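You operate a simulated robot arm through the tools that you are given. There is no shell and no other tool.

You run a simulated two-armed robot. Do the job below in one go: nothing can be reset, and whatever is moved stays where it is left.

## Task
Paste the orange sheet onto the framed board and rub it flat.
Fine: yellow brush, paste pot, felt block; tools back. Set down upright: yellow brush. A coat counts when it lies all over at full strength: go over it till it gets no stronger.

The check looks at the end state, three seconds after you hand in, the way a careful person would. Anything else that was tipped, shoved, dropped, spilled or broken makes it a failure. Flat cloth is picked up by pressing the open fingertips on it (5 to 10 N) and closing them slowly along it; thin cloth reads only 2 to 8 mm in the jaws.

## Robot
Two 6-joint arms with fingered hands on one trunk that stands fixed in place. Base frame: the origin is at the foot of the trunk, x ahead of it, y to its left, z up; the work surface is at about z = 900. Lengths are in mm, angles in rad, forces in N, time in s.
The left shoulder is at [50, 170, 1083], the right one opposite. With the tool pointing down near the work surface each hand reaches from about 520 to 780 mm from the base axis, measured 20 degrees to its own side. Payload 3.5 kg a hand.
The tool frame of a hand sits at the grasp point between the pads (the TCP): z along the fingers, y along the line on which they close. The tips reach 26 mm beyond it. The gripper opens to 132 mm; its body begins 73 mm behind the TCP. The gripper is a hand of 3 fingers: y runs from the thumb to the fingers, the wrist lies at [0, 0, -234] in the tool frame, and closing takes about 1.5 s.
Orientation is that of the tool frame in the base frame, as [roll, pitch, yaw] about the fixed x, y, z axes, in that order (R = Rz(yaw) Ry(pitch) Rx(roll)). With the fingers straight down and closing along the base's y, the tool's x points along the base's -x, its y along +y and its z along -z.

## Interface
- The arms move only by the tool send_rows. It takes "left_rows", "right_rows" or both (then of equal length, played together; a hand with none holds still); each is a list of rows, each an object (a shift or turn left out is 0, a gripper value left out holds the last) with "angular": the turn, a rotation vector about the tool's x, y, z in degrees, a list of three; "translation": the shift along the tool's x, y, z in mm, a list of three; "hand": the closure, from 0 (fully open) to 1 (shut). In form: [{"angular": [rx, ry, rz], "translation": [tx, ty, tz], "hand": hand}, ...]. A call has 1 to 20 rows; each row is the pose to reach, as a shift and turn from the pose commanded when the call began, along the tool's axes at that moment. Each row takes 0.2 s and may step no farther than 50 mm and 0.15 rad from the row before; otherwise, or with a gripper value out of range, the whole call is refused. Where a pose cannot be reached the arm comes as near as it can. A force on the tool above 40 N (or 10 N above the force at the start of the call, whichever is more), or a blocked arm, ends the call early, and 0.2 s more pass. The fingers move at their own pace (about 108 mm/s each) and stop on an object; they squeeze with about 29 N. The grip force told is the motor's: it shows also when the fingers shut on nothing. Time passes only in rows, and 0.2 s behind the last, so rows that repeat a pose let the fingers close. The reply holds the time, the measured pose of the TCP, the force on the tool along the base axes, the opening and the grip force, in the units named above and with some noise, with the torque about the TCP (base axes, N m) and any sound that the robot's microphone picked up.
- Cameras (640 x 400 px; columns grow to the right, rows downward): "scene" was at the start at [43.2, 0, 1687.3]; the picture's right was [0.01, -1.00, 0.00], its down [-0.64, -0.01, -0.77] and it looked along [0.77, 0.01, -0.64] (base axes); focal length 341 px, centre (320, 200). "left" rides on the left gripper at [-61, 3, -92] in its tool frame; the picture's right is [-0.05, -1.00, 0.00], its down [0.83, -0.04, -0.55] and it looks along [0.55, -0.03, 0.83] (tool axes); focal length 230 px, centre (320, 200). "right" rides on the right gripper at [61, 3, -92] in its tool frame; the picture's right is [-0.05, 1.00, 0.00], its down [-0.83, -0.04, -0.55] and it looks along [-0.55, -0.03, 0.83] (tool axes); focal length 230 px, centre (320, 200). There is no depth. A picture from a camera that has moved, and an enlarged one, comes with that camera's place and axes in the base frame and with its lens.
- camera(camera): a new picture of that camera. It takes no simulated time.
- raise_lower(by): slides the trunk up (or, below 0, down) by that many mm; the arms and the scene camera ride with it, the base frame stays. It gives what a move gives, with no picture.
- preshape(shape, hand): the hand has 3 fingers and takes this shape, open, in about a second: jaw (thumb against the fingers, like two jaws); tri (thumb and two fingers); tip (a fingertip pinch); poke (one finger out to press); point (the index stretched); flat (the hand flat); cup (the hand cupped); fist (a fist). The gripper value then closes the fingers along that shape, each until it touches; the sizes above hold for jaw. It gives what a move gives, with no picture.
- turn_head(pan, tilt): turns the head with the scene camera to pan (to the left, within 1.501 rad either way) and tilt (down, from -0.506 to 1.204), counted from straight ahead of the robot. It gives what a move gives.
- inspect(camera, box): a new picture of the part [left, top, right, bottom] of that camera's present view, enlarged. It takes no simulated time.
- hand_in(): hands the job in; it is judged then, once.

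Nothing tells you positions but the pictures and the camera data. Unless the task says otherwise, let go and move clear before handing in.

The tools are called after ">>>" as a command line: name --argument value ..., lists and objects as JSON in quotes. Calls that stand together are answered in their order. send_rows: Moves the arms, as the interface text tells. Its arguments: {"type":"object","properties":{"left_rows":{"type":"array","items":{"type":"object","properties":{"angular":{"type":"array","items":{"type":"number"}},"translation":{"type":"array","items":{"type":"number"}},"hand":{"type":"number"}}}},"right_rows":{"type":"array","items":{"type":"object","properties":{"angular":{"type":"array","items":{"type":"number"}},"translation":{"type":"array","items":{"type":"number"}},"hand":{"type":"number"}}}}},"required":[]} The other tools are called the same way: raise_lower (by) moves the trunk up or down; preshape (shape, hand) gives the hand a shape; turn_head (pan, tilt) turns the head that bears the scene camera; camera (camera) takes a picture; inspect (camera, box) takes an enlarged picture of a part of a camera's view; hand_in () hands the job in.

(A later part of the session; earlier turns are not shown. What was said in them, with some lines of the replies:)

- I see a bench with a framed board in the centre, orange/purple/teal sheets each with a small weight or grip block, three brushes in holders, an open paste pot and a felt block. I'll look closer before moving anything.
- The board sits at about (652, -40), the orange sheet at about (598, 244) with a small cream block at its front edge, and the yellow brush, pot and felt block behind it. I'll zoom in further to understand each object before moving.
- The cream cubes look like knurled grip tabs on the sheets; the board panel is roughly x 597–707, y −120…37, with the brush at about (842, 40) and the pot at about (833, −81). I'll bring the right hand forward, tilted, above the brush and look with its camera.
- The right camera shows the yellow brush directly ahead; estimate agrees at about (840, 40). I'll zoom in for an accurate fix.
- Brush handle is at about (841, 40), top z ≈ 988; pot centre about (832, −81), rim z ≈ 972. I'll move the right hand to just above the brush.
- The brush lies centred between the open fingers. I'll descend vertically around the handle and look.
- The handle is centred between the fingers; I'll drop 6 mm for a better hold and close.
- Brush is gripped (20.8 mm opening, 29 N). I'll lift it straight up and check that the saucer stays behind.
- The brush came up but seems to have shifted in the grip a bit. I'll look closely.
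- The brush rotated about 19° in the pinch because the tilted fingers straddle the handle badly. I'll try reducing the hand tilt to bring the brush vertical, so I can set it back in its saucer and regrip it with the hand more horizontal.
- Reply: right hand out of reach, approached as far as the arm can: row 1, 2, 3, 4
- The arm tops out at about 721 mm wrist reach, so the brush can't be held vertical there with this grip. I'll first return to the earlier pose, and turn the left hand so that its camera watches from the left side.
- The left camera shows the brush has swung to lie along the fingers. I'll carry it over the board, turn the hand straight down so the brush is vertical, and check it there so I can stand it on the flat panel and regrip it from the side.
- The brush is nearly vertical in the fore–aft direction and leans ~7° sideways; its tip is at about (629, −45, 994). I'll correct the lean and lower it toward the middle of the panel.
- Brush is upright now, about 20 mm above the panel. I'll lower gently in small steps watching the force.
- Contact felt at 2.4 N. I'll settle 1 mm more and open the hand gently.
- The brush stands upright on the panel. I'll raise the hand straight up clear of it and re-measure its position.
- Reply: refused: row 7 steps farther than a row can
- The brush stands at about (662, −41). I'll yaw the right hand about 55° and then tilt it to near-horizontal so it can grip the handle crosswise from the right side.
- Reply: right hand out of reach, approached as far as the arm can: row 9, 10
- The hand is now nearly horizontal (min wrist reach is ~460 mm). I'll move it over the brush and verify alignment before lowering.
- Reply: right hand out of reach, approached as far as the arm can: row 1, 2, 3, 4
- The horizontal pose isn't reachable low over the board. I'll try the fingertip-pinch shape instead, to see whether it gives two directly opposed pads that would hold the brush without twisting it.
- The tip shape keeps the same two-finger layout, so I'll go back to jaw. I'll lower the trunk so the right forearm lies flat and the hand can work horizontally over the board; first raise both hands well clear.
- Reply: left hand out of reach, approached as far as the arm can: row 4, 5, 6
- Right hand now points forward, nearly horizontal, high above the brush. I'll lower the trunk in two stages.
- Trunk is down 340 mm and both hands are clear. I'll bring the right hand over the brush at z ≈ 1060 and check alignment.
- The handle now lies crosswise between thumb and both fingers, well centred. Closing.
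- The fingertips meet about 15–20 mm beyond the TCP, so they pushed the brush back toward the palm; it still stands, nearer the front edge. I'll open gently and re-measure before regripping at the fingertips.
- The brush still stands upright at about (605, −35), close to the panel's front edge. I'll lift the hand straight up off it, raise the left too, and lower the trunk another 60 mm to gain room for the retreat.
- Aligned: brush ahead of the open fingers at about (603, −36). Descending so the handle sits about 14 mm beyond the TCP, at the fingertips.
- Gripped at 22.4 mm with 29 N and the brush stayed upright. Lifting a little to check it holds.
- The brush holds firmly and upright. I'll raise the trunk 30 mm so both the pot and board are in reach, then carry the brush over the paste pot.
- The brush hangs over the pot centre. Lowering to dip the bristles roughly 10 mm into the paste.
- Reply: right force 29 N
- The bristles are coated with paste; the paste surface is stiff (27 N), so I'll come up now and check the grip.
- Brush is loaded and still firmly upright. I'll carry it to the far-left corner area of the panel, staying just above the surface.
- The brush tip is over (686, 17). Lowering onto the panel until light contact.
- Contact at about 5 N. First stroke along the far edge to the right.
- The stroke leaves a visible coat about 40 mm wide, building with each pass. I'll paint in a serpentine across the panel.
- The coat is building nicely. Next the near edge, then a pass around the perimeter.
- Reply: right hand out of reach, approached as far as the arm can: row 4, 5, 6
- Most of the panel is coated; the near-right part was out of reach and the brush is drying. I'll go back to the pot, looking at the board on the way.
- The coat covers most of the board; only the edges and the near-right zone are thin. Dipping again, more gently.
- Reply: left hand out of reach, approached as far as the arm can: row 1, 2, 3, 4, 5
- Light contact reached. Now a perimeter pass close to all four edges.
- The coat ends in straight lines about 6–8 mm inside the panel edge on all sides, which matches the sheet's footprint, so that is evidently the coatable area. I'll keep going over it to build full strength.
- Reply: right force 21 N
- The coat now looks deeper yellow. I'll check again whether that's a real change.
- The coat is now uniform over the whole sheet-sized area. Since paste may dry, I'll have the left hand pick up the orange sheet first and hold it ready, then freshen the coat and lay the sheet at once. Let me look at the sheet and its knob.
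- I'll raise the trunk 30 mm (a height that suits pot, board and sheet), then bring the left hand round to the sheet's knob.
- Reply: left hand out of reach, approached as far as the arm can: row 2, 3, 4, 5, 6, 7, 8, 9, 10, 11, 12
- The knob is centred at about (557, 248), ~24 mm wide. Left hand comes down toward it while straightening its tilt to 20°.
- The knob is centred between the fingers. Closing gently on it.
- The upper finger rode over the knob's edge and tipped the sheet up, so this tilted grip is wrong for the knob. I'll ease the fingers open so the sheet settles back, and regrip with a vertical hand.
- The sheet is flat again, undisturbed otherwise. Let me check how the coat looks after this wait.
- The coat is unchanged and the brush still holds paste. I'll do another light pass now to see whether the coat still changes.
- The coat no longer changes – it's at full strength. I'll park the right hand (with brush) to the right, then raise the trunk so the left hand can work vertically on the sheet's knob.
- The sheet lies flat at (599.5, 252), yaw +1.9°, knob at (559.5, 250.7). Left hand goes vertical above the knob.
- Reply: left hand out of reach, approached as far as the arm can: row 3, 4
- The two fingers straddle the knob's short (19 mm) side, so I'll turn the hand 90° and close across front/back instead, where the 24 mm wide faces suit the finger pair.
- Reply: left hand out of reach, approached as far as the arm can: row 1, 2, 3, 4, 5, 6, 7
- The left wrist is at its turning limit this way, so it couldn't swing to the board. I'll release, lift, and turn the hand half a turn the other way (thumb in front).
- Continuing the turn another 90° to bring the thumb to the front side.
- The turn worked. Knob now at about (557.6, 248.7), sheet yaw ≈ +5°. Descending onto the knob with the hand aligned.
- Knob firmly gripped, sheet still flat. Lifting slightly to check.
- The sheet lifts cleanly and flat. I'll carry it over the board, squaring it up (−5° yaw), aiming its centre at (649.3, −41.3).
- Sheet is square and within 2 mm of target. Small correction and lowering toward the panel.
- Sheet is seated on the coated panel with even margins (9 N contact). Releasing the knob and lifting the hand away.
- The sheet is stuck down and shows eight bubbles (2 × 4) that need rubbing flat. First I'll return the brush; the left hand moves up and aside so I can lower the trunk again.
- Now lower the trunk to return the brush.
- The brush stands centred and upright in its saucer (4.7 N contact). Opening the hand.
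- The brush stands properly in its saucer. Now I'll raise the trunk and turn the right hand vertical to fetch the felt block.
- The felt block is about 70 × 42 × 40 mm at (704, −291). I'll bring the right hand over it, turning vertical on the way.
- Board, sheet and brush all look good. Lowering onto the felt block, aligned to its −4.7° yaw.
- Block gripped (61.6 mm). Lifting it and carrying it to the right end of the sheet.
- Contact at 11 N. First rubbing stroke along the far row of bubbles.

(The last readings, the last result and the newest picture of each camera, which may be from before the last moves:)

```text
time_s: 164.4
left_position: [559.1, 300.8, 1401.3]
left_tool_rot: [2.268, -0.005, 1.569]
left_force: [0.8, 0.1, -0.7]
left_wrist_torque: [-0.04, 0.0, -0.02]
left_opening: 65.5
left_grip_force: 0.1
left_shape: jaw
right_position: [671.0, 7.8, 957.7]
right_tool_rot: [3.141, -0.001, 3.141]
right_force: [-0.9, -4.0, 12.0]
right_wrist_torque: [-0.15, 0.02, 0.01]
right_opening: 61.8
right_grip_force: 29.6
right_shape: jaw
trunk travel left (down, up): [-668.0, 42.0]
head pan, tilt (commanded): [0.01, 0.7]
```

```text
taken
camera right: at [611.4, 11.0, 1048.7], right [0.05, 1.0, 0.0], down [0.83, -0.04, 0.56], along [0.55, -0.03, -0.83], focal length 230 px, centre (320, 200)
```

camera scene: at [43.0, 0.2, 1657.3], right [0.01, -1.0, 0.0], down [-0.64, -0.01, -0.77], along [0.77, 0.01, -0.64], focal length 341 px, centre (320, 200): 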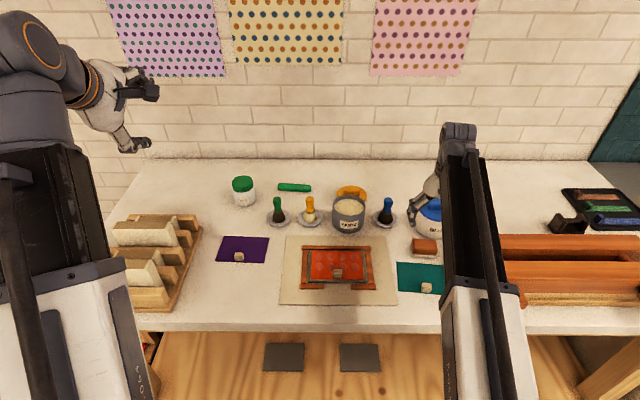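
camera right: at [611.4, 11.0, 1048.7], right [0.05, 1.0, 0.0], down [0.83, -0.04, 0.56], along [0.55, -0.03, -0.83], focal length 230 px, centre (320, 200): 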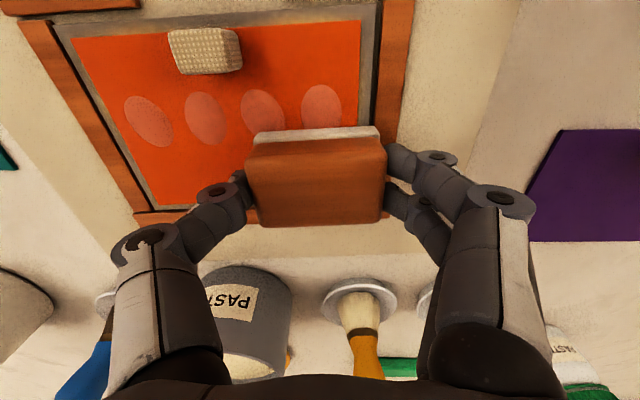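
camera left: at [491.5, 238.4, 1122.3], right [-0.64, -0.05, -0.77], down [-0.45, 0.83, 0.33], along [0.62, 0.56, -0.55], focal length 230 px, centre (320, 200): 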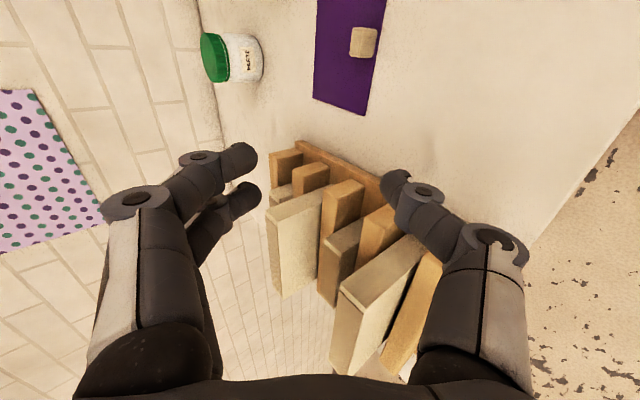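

The far row is flat. Now the near row, keeping clear of the knob.

>>> send_rows --right_rows '[{"translation": [13, 0, 0], "hand": 1}, {"translation": [26, 0, 0]}, {"translation": [26, -18, 0]}, {"translation": [26, -36, 0]}, {"translation": [26, -54, 0]}, {"translation": [26, -72, 0]}, {"translation": [26, -90, 0]}, {"translation": [26, -100, 0]}, {"translation": [26, -82, 0]}, {"translation": [26, -64, 0]}, {"translation": [26, -46, 0]}, {"translation": [26, -28, 0]}, {"translation": [26, -10, 0]}, {"translation": [26, 0, 0]}]'

>>> camera --camera "right"

>>> inspect --camera "scene" --box '[285, 220, 415, 305]'

```text
time_s: 167.4
left_position: [558.2, 298.4, 1401.9]
left_tool_rot: [2.268, -0.005, 1.568]
left_force: [0.3, 0.4, 0.4]
left_wrist_torque: [-0.01, -0.01, 0.03]
left_opening: 65.6
left_grip_force: 0.1
left_shape: jaw
right_position: [645.5, 8.3, 956.9]
right_tool_rot: [-3.141, 0.001, -3.141]
right_force: [0.1, -4.8, 12.7]
right_wrist_torque: [-0.11, 0.0, 0.0]
right_opening: 61.7
right_grip_force: 29.3
right_shape: jaw
trunk travel left (down, up): [-668.0, 42.0]
head pan, tilt (commanded): [0.01, 0.7]
```

```text
taken
camera right: at [585.4, 11.4, 1048.5], right [0.05, 1.0, 0.0], down [0.83, -0.04, 0.56], along [0.55, -0.03, -0.83], focal length 230 px, centre (320, 200)
```

right: 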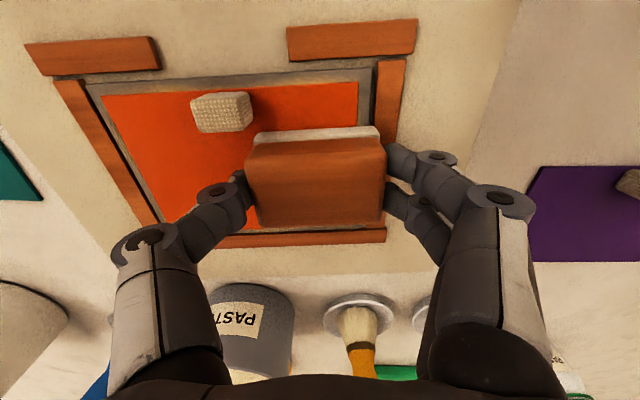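

```text
4.71 times, centred on (350, 262) of scene
camera zoom: at [42.1, -0.4, 1657.3], right [0.01, -1.0, 0.0], down [-0.64, -0.01, -0.77], along [0.77, 0.01, -0.64], focal length 1604 px, centre (179, -94)
```

zoom: 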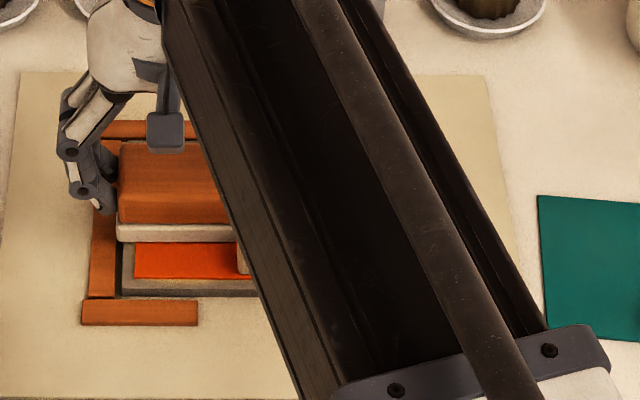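

Both rows look flat. I'll lift the block and look at the whole sheet.

>>> send_rows --right_rows '[{"translation": [0, 0, -15], "hand": 1}, {"translation": [0, 0, -50]}, {"translation": [-8, -40, -60]}, {"translation": [-16, -80, -60]}, {"translation": [-24, -120, -60]}, {"translation": [-32, -160, -60]}, {"translation": [-40, -200, -60]}, {"translation": [-50, -245, -60]}, {"translation": [-60, -290, -60]}, {"translation": [-60, -298, -60]}]'

>>> inspect --camera "scene" --box '[280, 225, 390, 305]'

>>> camera --camera "scene"

>>> camera --camera "right"

```text
time_s: 169.6
left_position: [559.7, 301.1, 1400.7]
left_tool_rot: [2.269, -0.004, 1.57]
left_force: [1.0, 0.8, -0.2]
left_wrist_torque: [-0.01, 0.01, 0.0]
left_opening: 65.5
left_grip_force: 0.0
left_shape: jaw
right_position: [705.9, -289.5, 1017.1]
right_tool_rot: [3.141, -0.003, 3.141]
right_force: [0.2, -0.3, -1.2]
right_wrist_torque: [0.01, 0.0, -0.02]
right_opening: 61.5
right_grip_force: 29.0
right_shape: jaw
trunk travel left (down, up): [-668.0, 42.0]
head pan, tilt (commanded): [0.01, 0.7]
```

```text
5.00 times, centred on (335, 265) of scene
camera zoom: at [43.2, 0.0, 1657.3], right [0.01, -1.0, 0.0], down [-0.64, -0.01, -0.77], along [0.77, 0.01, -0.64], focal length 1705 px, centre (245, -125)
```

zoom: 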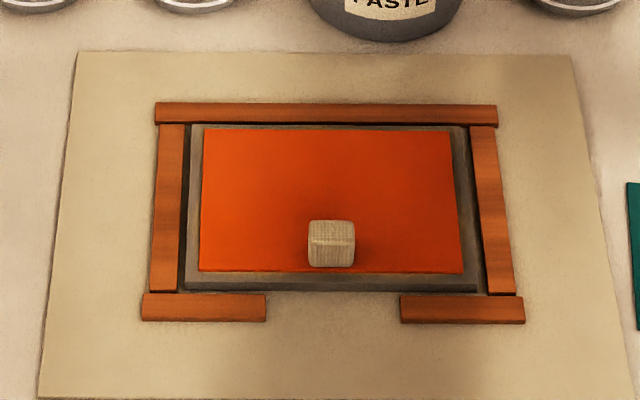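

```text
taken
camera scene: at [43.2, 0.0, 1657.3], right [0.01, -1.0, 0.0], down [-0.64, -0.01, -0.77], along [0.77, 0.01, -0.64], focal length 341 px, centre (320, 200)
```

scene: 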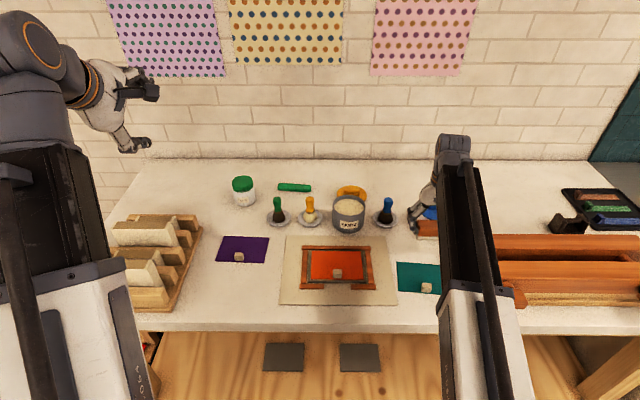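

```text
taken
camera right: at [646.7, -286.4, 1108.2], right [0.05, 1.0, 0.0], down [0.83, -0.04, 0.55], along [0.55, -0.03, -0.83], focal length 230 px, centre (320, 200)
```

right: 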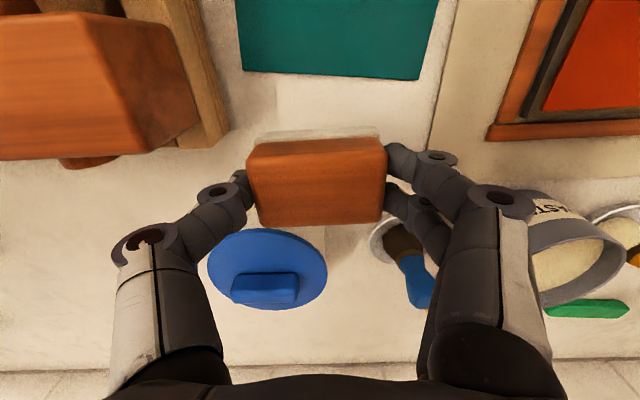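

All bubbles are gone and the sheet is flat and square. Now I'll put the felt block back where it was.

>>> send_rows --right_rows '[{"angular": [0, 0, 2.4], "translation": [0, -0.3, 15], "hand": 1}, {"angular": [0, 0, 4.7], "translation": [0, -0.3, 35]}, {"angular": [0, 0, 4.7], "translation": [0, -0.3, 55]}, {"angular": [0, 0, 4.7], "translation": [0, -0.3, 67]}, {"angular": [0, 0, 4.7], "translation": [0, -0.3, 70]}, {"angular": [0, 0, 4.7], "translation": [0, -0.3, 70]}]'

>>> camera --camera "right"

```text
time_s: 171.0
left_position: [560.8, 300.1, 1400.1]
left_tool_rot: [2.269, -0.006, 1.569]
left_force: [0.1, 1.6, 0.4]
left_wrist_torque: [-0.04, -0.01, 0.0]
left_opening: 65.4
left_grip_force: 0.1
left_shape: jaw
right_position: [706.2, -290.1, 946.6]
right_tool_rot: [-3.141, -0.001, 3.06]
right_force: [0.1, 0.4, -0.7]
right_wrist_torque: [-0.03, 0.02, 0.0]
right_opening: 61.6
right_grip_force: 29.2
right_shape: jaw
trunk travel left (down, up): [-668.0, 42.0]
head pan, tilt (commanded): [0.01, 0.7]
```

```text
taken
camera right: at [646.9, -281.6, 1038.0], right [0.13, 0.99, 0.0], down [0.82, -0.11, 0.55], along [0.55, -0.07, -0.83], focal length 230 px, centre (320, 200)
```

right: 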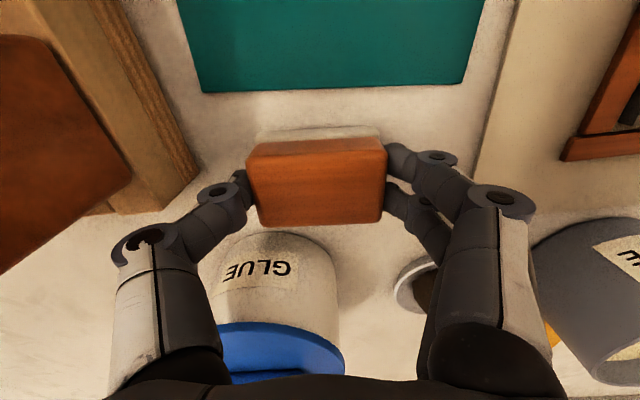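

>>> send_rows --right_rows '[{"translation": [0.5, 0, 1.2], "hand": 1}, {"translation": [0.5, 0, 2.4]}, {"translation": [0.5, 0, 3]}, {"translation": [0.5, 0, 3]}]'

```text
time_s: 172.0
left_position: [560.2, 300.0, 1400.6]
left_tool_rot: [2.268, -0.006, 1.567]
left_force: [0.3, -0.4, -0.6]
left_wrist_torque: [0.02, -0.01, 0.01]
left_opening: 65.6
left_grip_force: 0.0
left_shape: jaw
right_position: [705.0, -289.2, 944.2]
right_tool_rot: [-3.141, 0.001, 3.059]
right_force: [-0.5, 0.1, -1.0]
right_wrist_torque: [0.02, -0.01, -0.01]
right_opening: 61.6
right_grip_force: 29.1
right_shape: jaw
trunk travel left (down, up): [-668.0, 42.0]
head pan, tilt (commanded): [0.01, 0.7]
```

>>> send_rows --right_rows '[{"translation": [0, 0, 1], "hand": 1}, {"translation": [0, 0, 1.6]}, {"translation": [0, 0, 1.6]}]'

```text
time_s: 172.8
left_position: [560.0, 300.3, 1401.4]
left_tool_rot: [2.267, -0.004, 1.57]
left_force: [-0.3, 0.0, 0.0]
left_wrist_torque: [0.0, 0.01, 0.01]
left_opening: 65.6
left_grip_force: 0.0
left_shape: jaw
right_position: [705.1, -290.6, 943.0]
right_tool_rot: [3.142, -0.001, 3.061]
right_force: [0.4, 1.2, 3.3]
right_wrist_torque: [0.08, -0.03, 0.02]
right_opening: 61.7
right_grip_force: 28.7
right_shape: jaw
trunk travel left (down, up): [-668.0, 42.0]
head pan, tilt (commanded): [0.01, 0.7]
```

The block touches the bench (3 N). Opening the hand and rising straight up.

>>> send_rows --right_rows '[{"hand": 0.55}, {"hand": 0.5}, {"hand": 0.45}, {"hand": 0.38}, {"hand": 0.3}, {"hand": 0.3}, {"translation": [0, 0, -12], "hand": 0.3}, {"translation": [0, 0, -45], "hand": 0.3}, {"translation": [0, 0, -90], "hand": 0.3}, {"translation": [0, 0, -130], "hand": 0.3}, {"translation": [40, 0, -150], "hand": 0.3}, {"translation": [85, 0, -160], "hand": 0.3}, {"translation": [120, 0, -160], "hand": 0.3}]'

>>> camera --camera "right"

>>> camera --camera "scene"

```text
time_s: 175.6
left_position: [560.5, 300.6, 1401.7]
left_tool_rot: [2.268, -0.005, 1.572]
left_force: [-0.4, -0.2, 0.5]
left_wrist_torque: [0.01, 0.03, 0.05]
left_opening: 65.5
left_grip_force: 0.2
left_shape: jaw
right_position: [586.4, -279.3, 1102.8]
right_tool_rot: [3.139, -0.001, 3.06]
right_force: [0.4, -1.2, 0.7]
right_wrist_torque: [0.01, 0.02, -0.03]
right_opening: 92.0
right_grip_force: 0.0
right_shape: jaw
trunk travel left (down, up): [-668.0, 42.0]
head pan, tilt (commanded): [0.01, 0.7]
```

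```text
taken
camera right: at [526.0, -271.2, 1194.2], right [0.13, 0.99, 0.0], down [0.82, -0.11, 0.56], along [0.55, -0.07, -0.83], focal length 230 px, centre (320, 200)
```

right: 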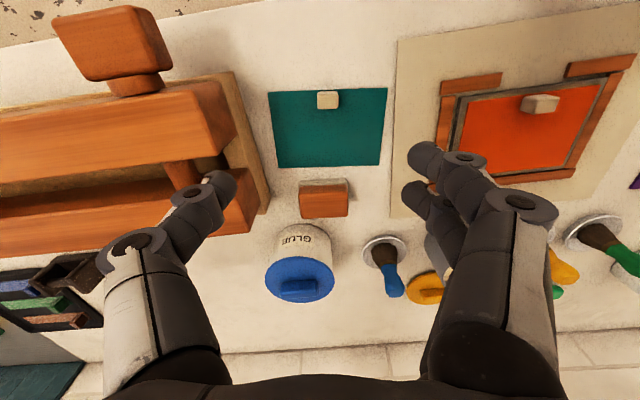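

```text
taken
camera scene: at [42.8, 0.1, 1657.3], right [0.01, -1.0, 0.0], down [-0.64, -0.01, -0.77], along [0.77, 0.01, -0.64], focal length 341 px, centre (320, 200)
```

scene: 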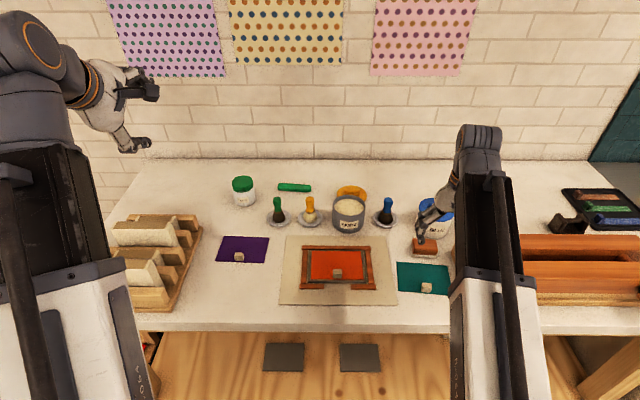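

Felt block is back in place and the hands are clear. A final close look at everything before handing in.

>>> inspect --camera "scene" --box '[250, 175, 410, 235]'

>>> inspect --camera "scene" --box '[270, 225, 410, 310]'

>>> inspect --camera "right" --box '[250, 80, 410, 320]'

>>> inspect --camera "scene" --box '[190, 170, 310, 310]'

```text
4.00 times, centred on (330, 205) of scene
camera zoom: at [42.8, 0.1, 1657.3], right [0.01, -1.0, 0.0], down [-0.64, -0.01, -0.77], along [0.77, 0.01, -0.64], focal length 1364 px, centre (280, 180)
```

zoom: 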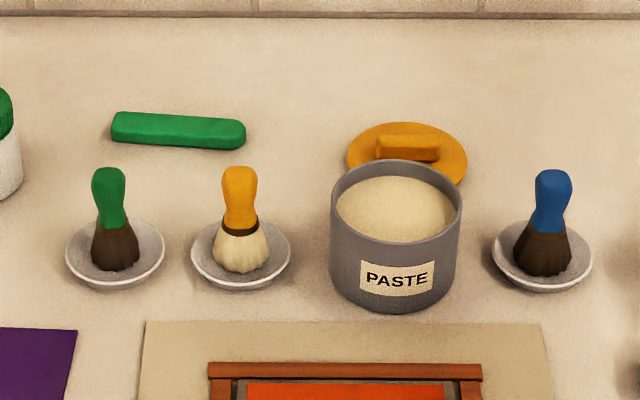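

```text
4.57 times, centred on (340, 268) of scene
camera zoom: at [42.8, 0.1, 1657.3], right [0.01, -1.0, 0.0], down [-0.64, -0.01, -0.77], along [0.77, 0.01, -0.64], focal length 1559 px, centre (229, -109)
```

zoom: 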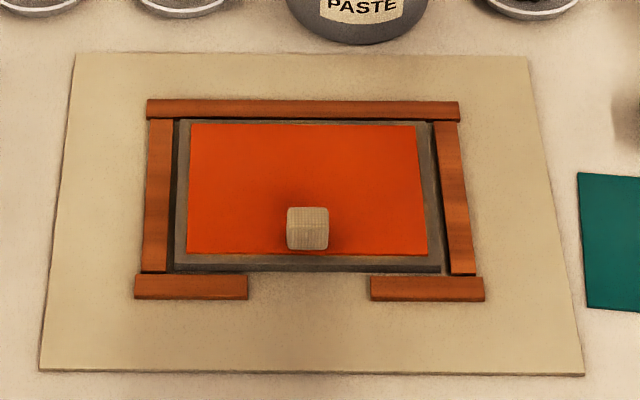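

```text
1.67 times, centred on (330, 200) of right
camera zoom: at [526.0, -271.2, 1194.2], right [0.13, 0.99, 0.0], down [0.82, -0.11, 0.56], along [0.55, -0.07, -0.83], focal length 384 px, centre (303, 200)
```

zoom: 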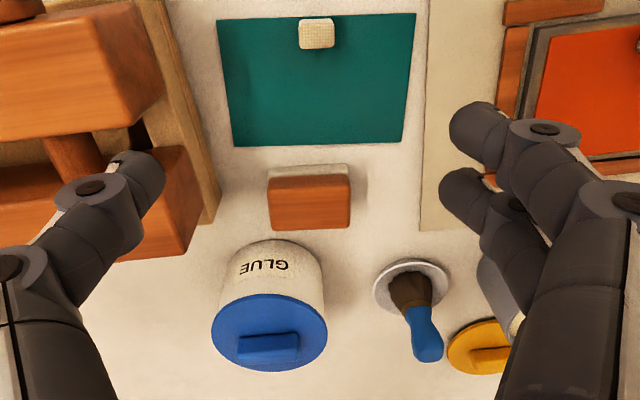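

```text
2.86 times, centred on (250, 240) of scene
camera zoom: at [42.8, 0.1, 1657.3], right [0.01, -1.0, 0.0], down [-0.64, -0.01, -0.77], along [0.77, 0.01, -0.64], focal length 974 px, centre (520, 86)
```

zoom: 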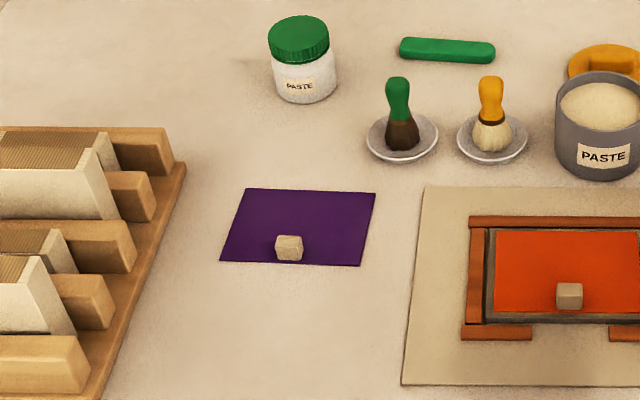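

The orange sheet lies flat and square on the pasted board. The yellow brush is upright in its saucer and the felt block is back in place. Nothing else has moved and both hands are empty and clear, so I'm handing in.

>>> hand_in

```text
The job is handed in.
```

I pasted the orange sheet onto the framed board and rubbed it flat, then handed the job in; the check's verdict hasn't come back.

- **Sheet:** It sits square on the panel with about 5–8 mm of panel showing on each side. The eight bubbles that showed after laying are gone.
- **Coat:** I went over the paste until another pass made no visible change. The paste took only on an area about the size of the sheet, so a strip 6–8 mm wide around the panel edge stayed bare under every pass.
- **Tools:** The yellow brush stands upright in its saucer, with paste still on its bristles. The felt block is back where it was, and the paste pot looks undisturbed.

Two things went differently along the way:

- **Brush:** It shifted in the first grip, so I stood it, still clean, on the bare panel and took a new hold.
- **Sheet:** One grip on its knob tipped the far edge up about 25 mm. I eased it back down before picking it up properly.

In the last look, nothing else on the bench appeared tipped, shoved or smeared.
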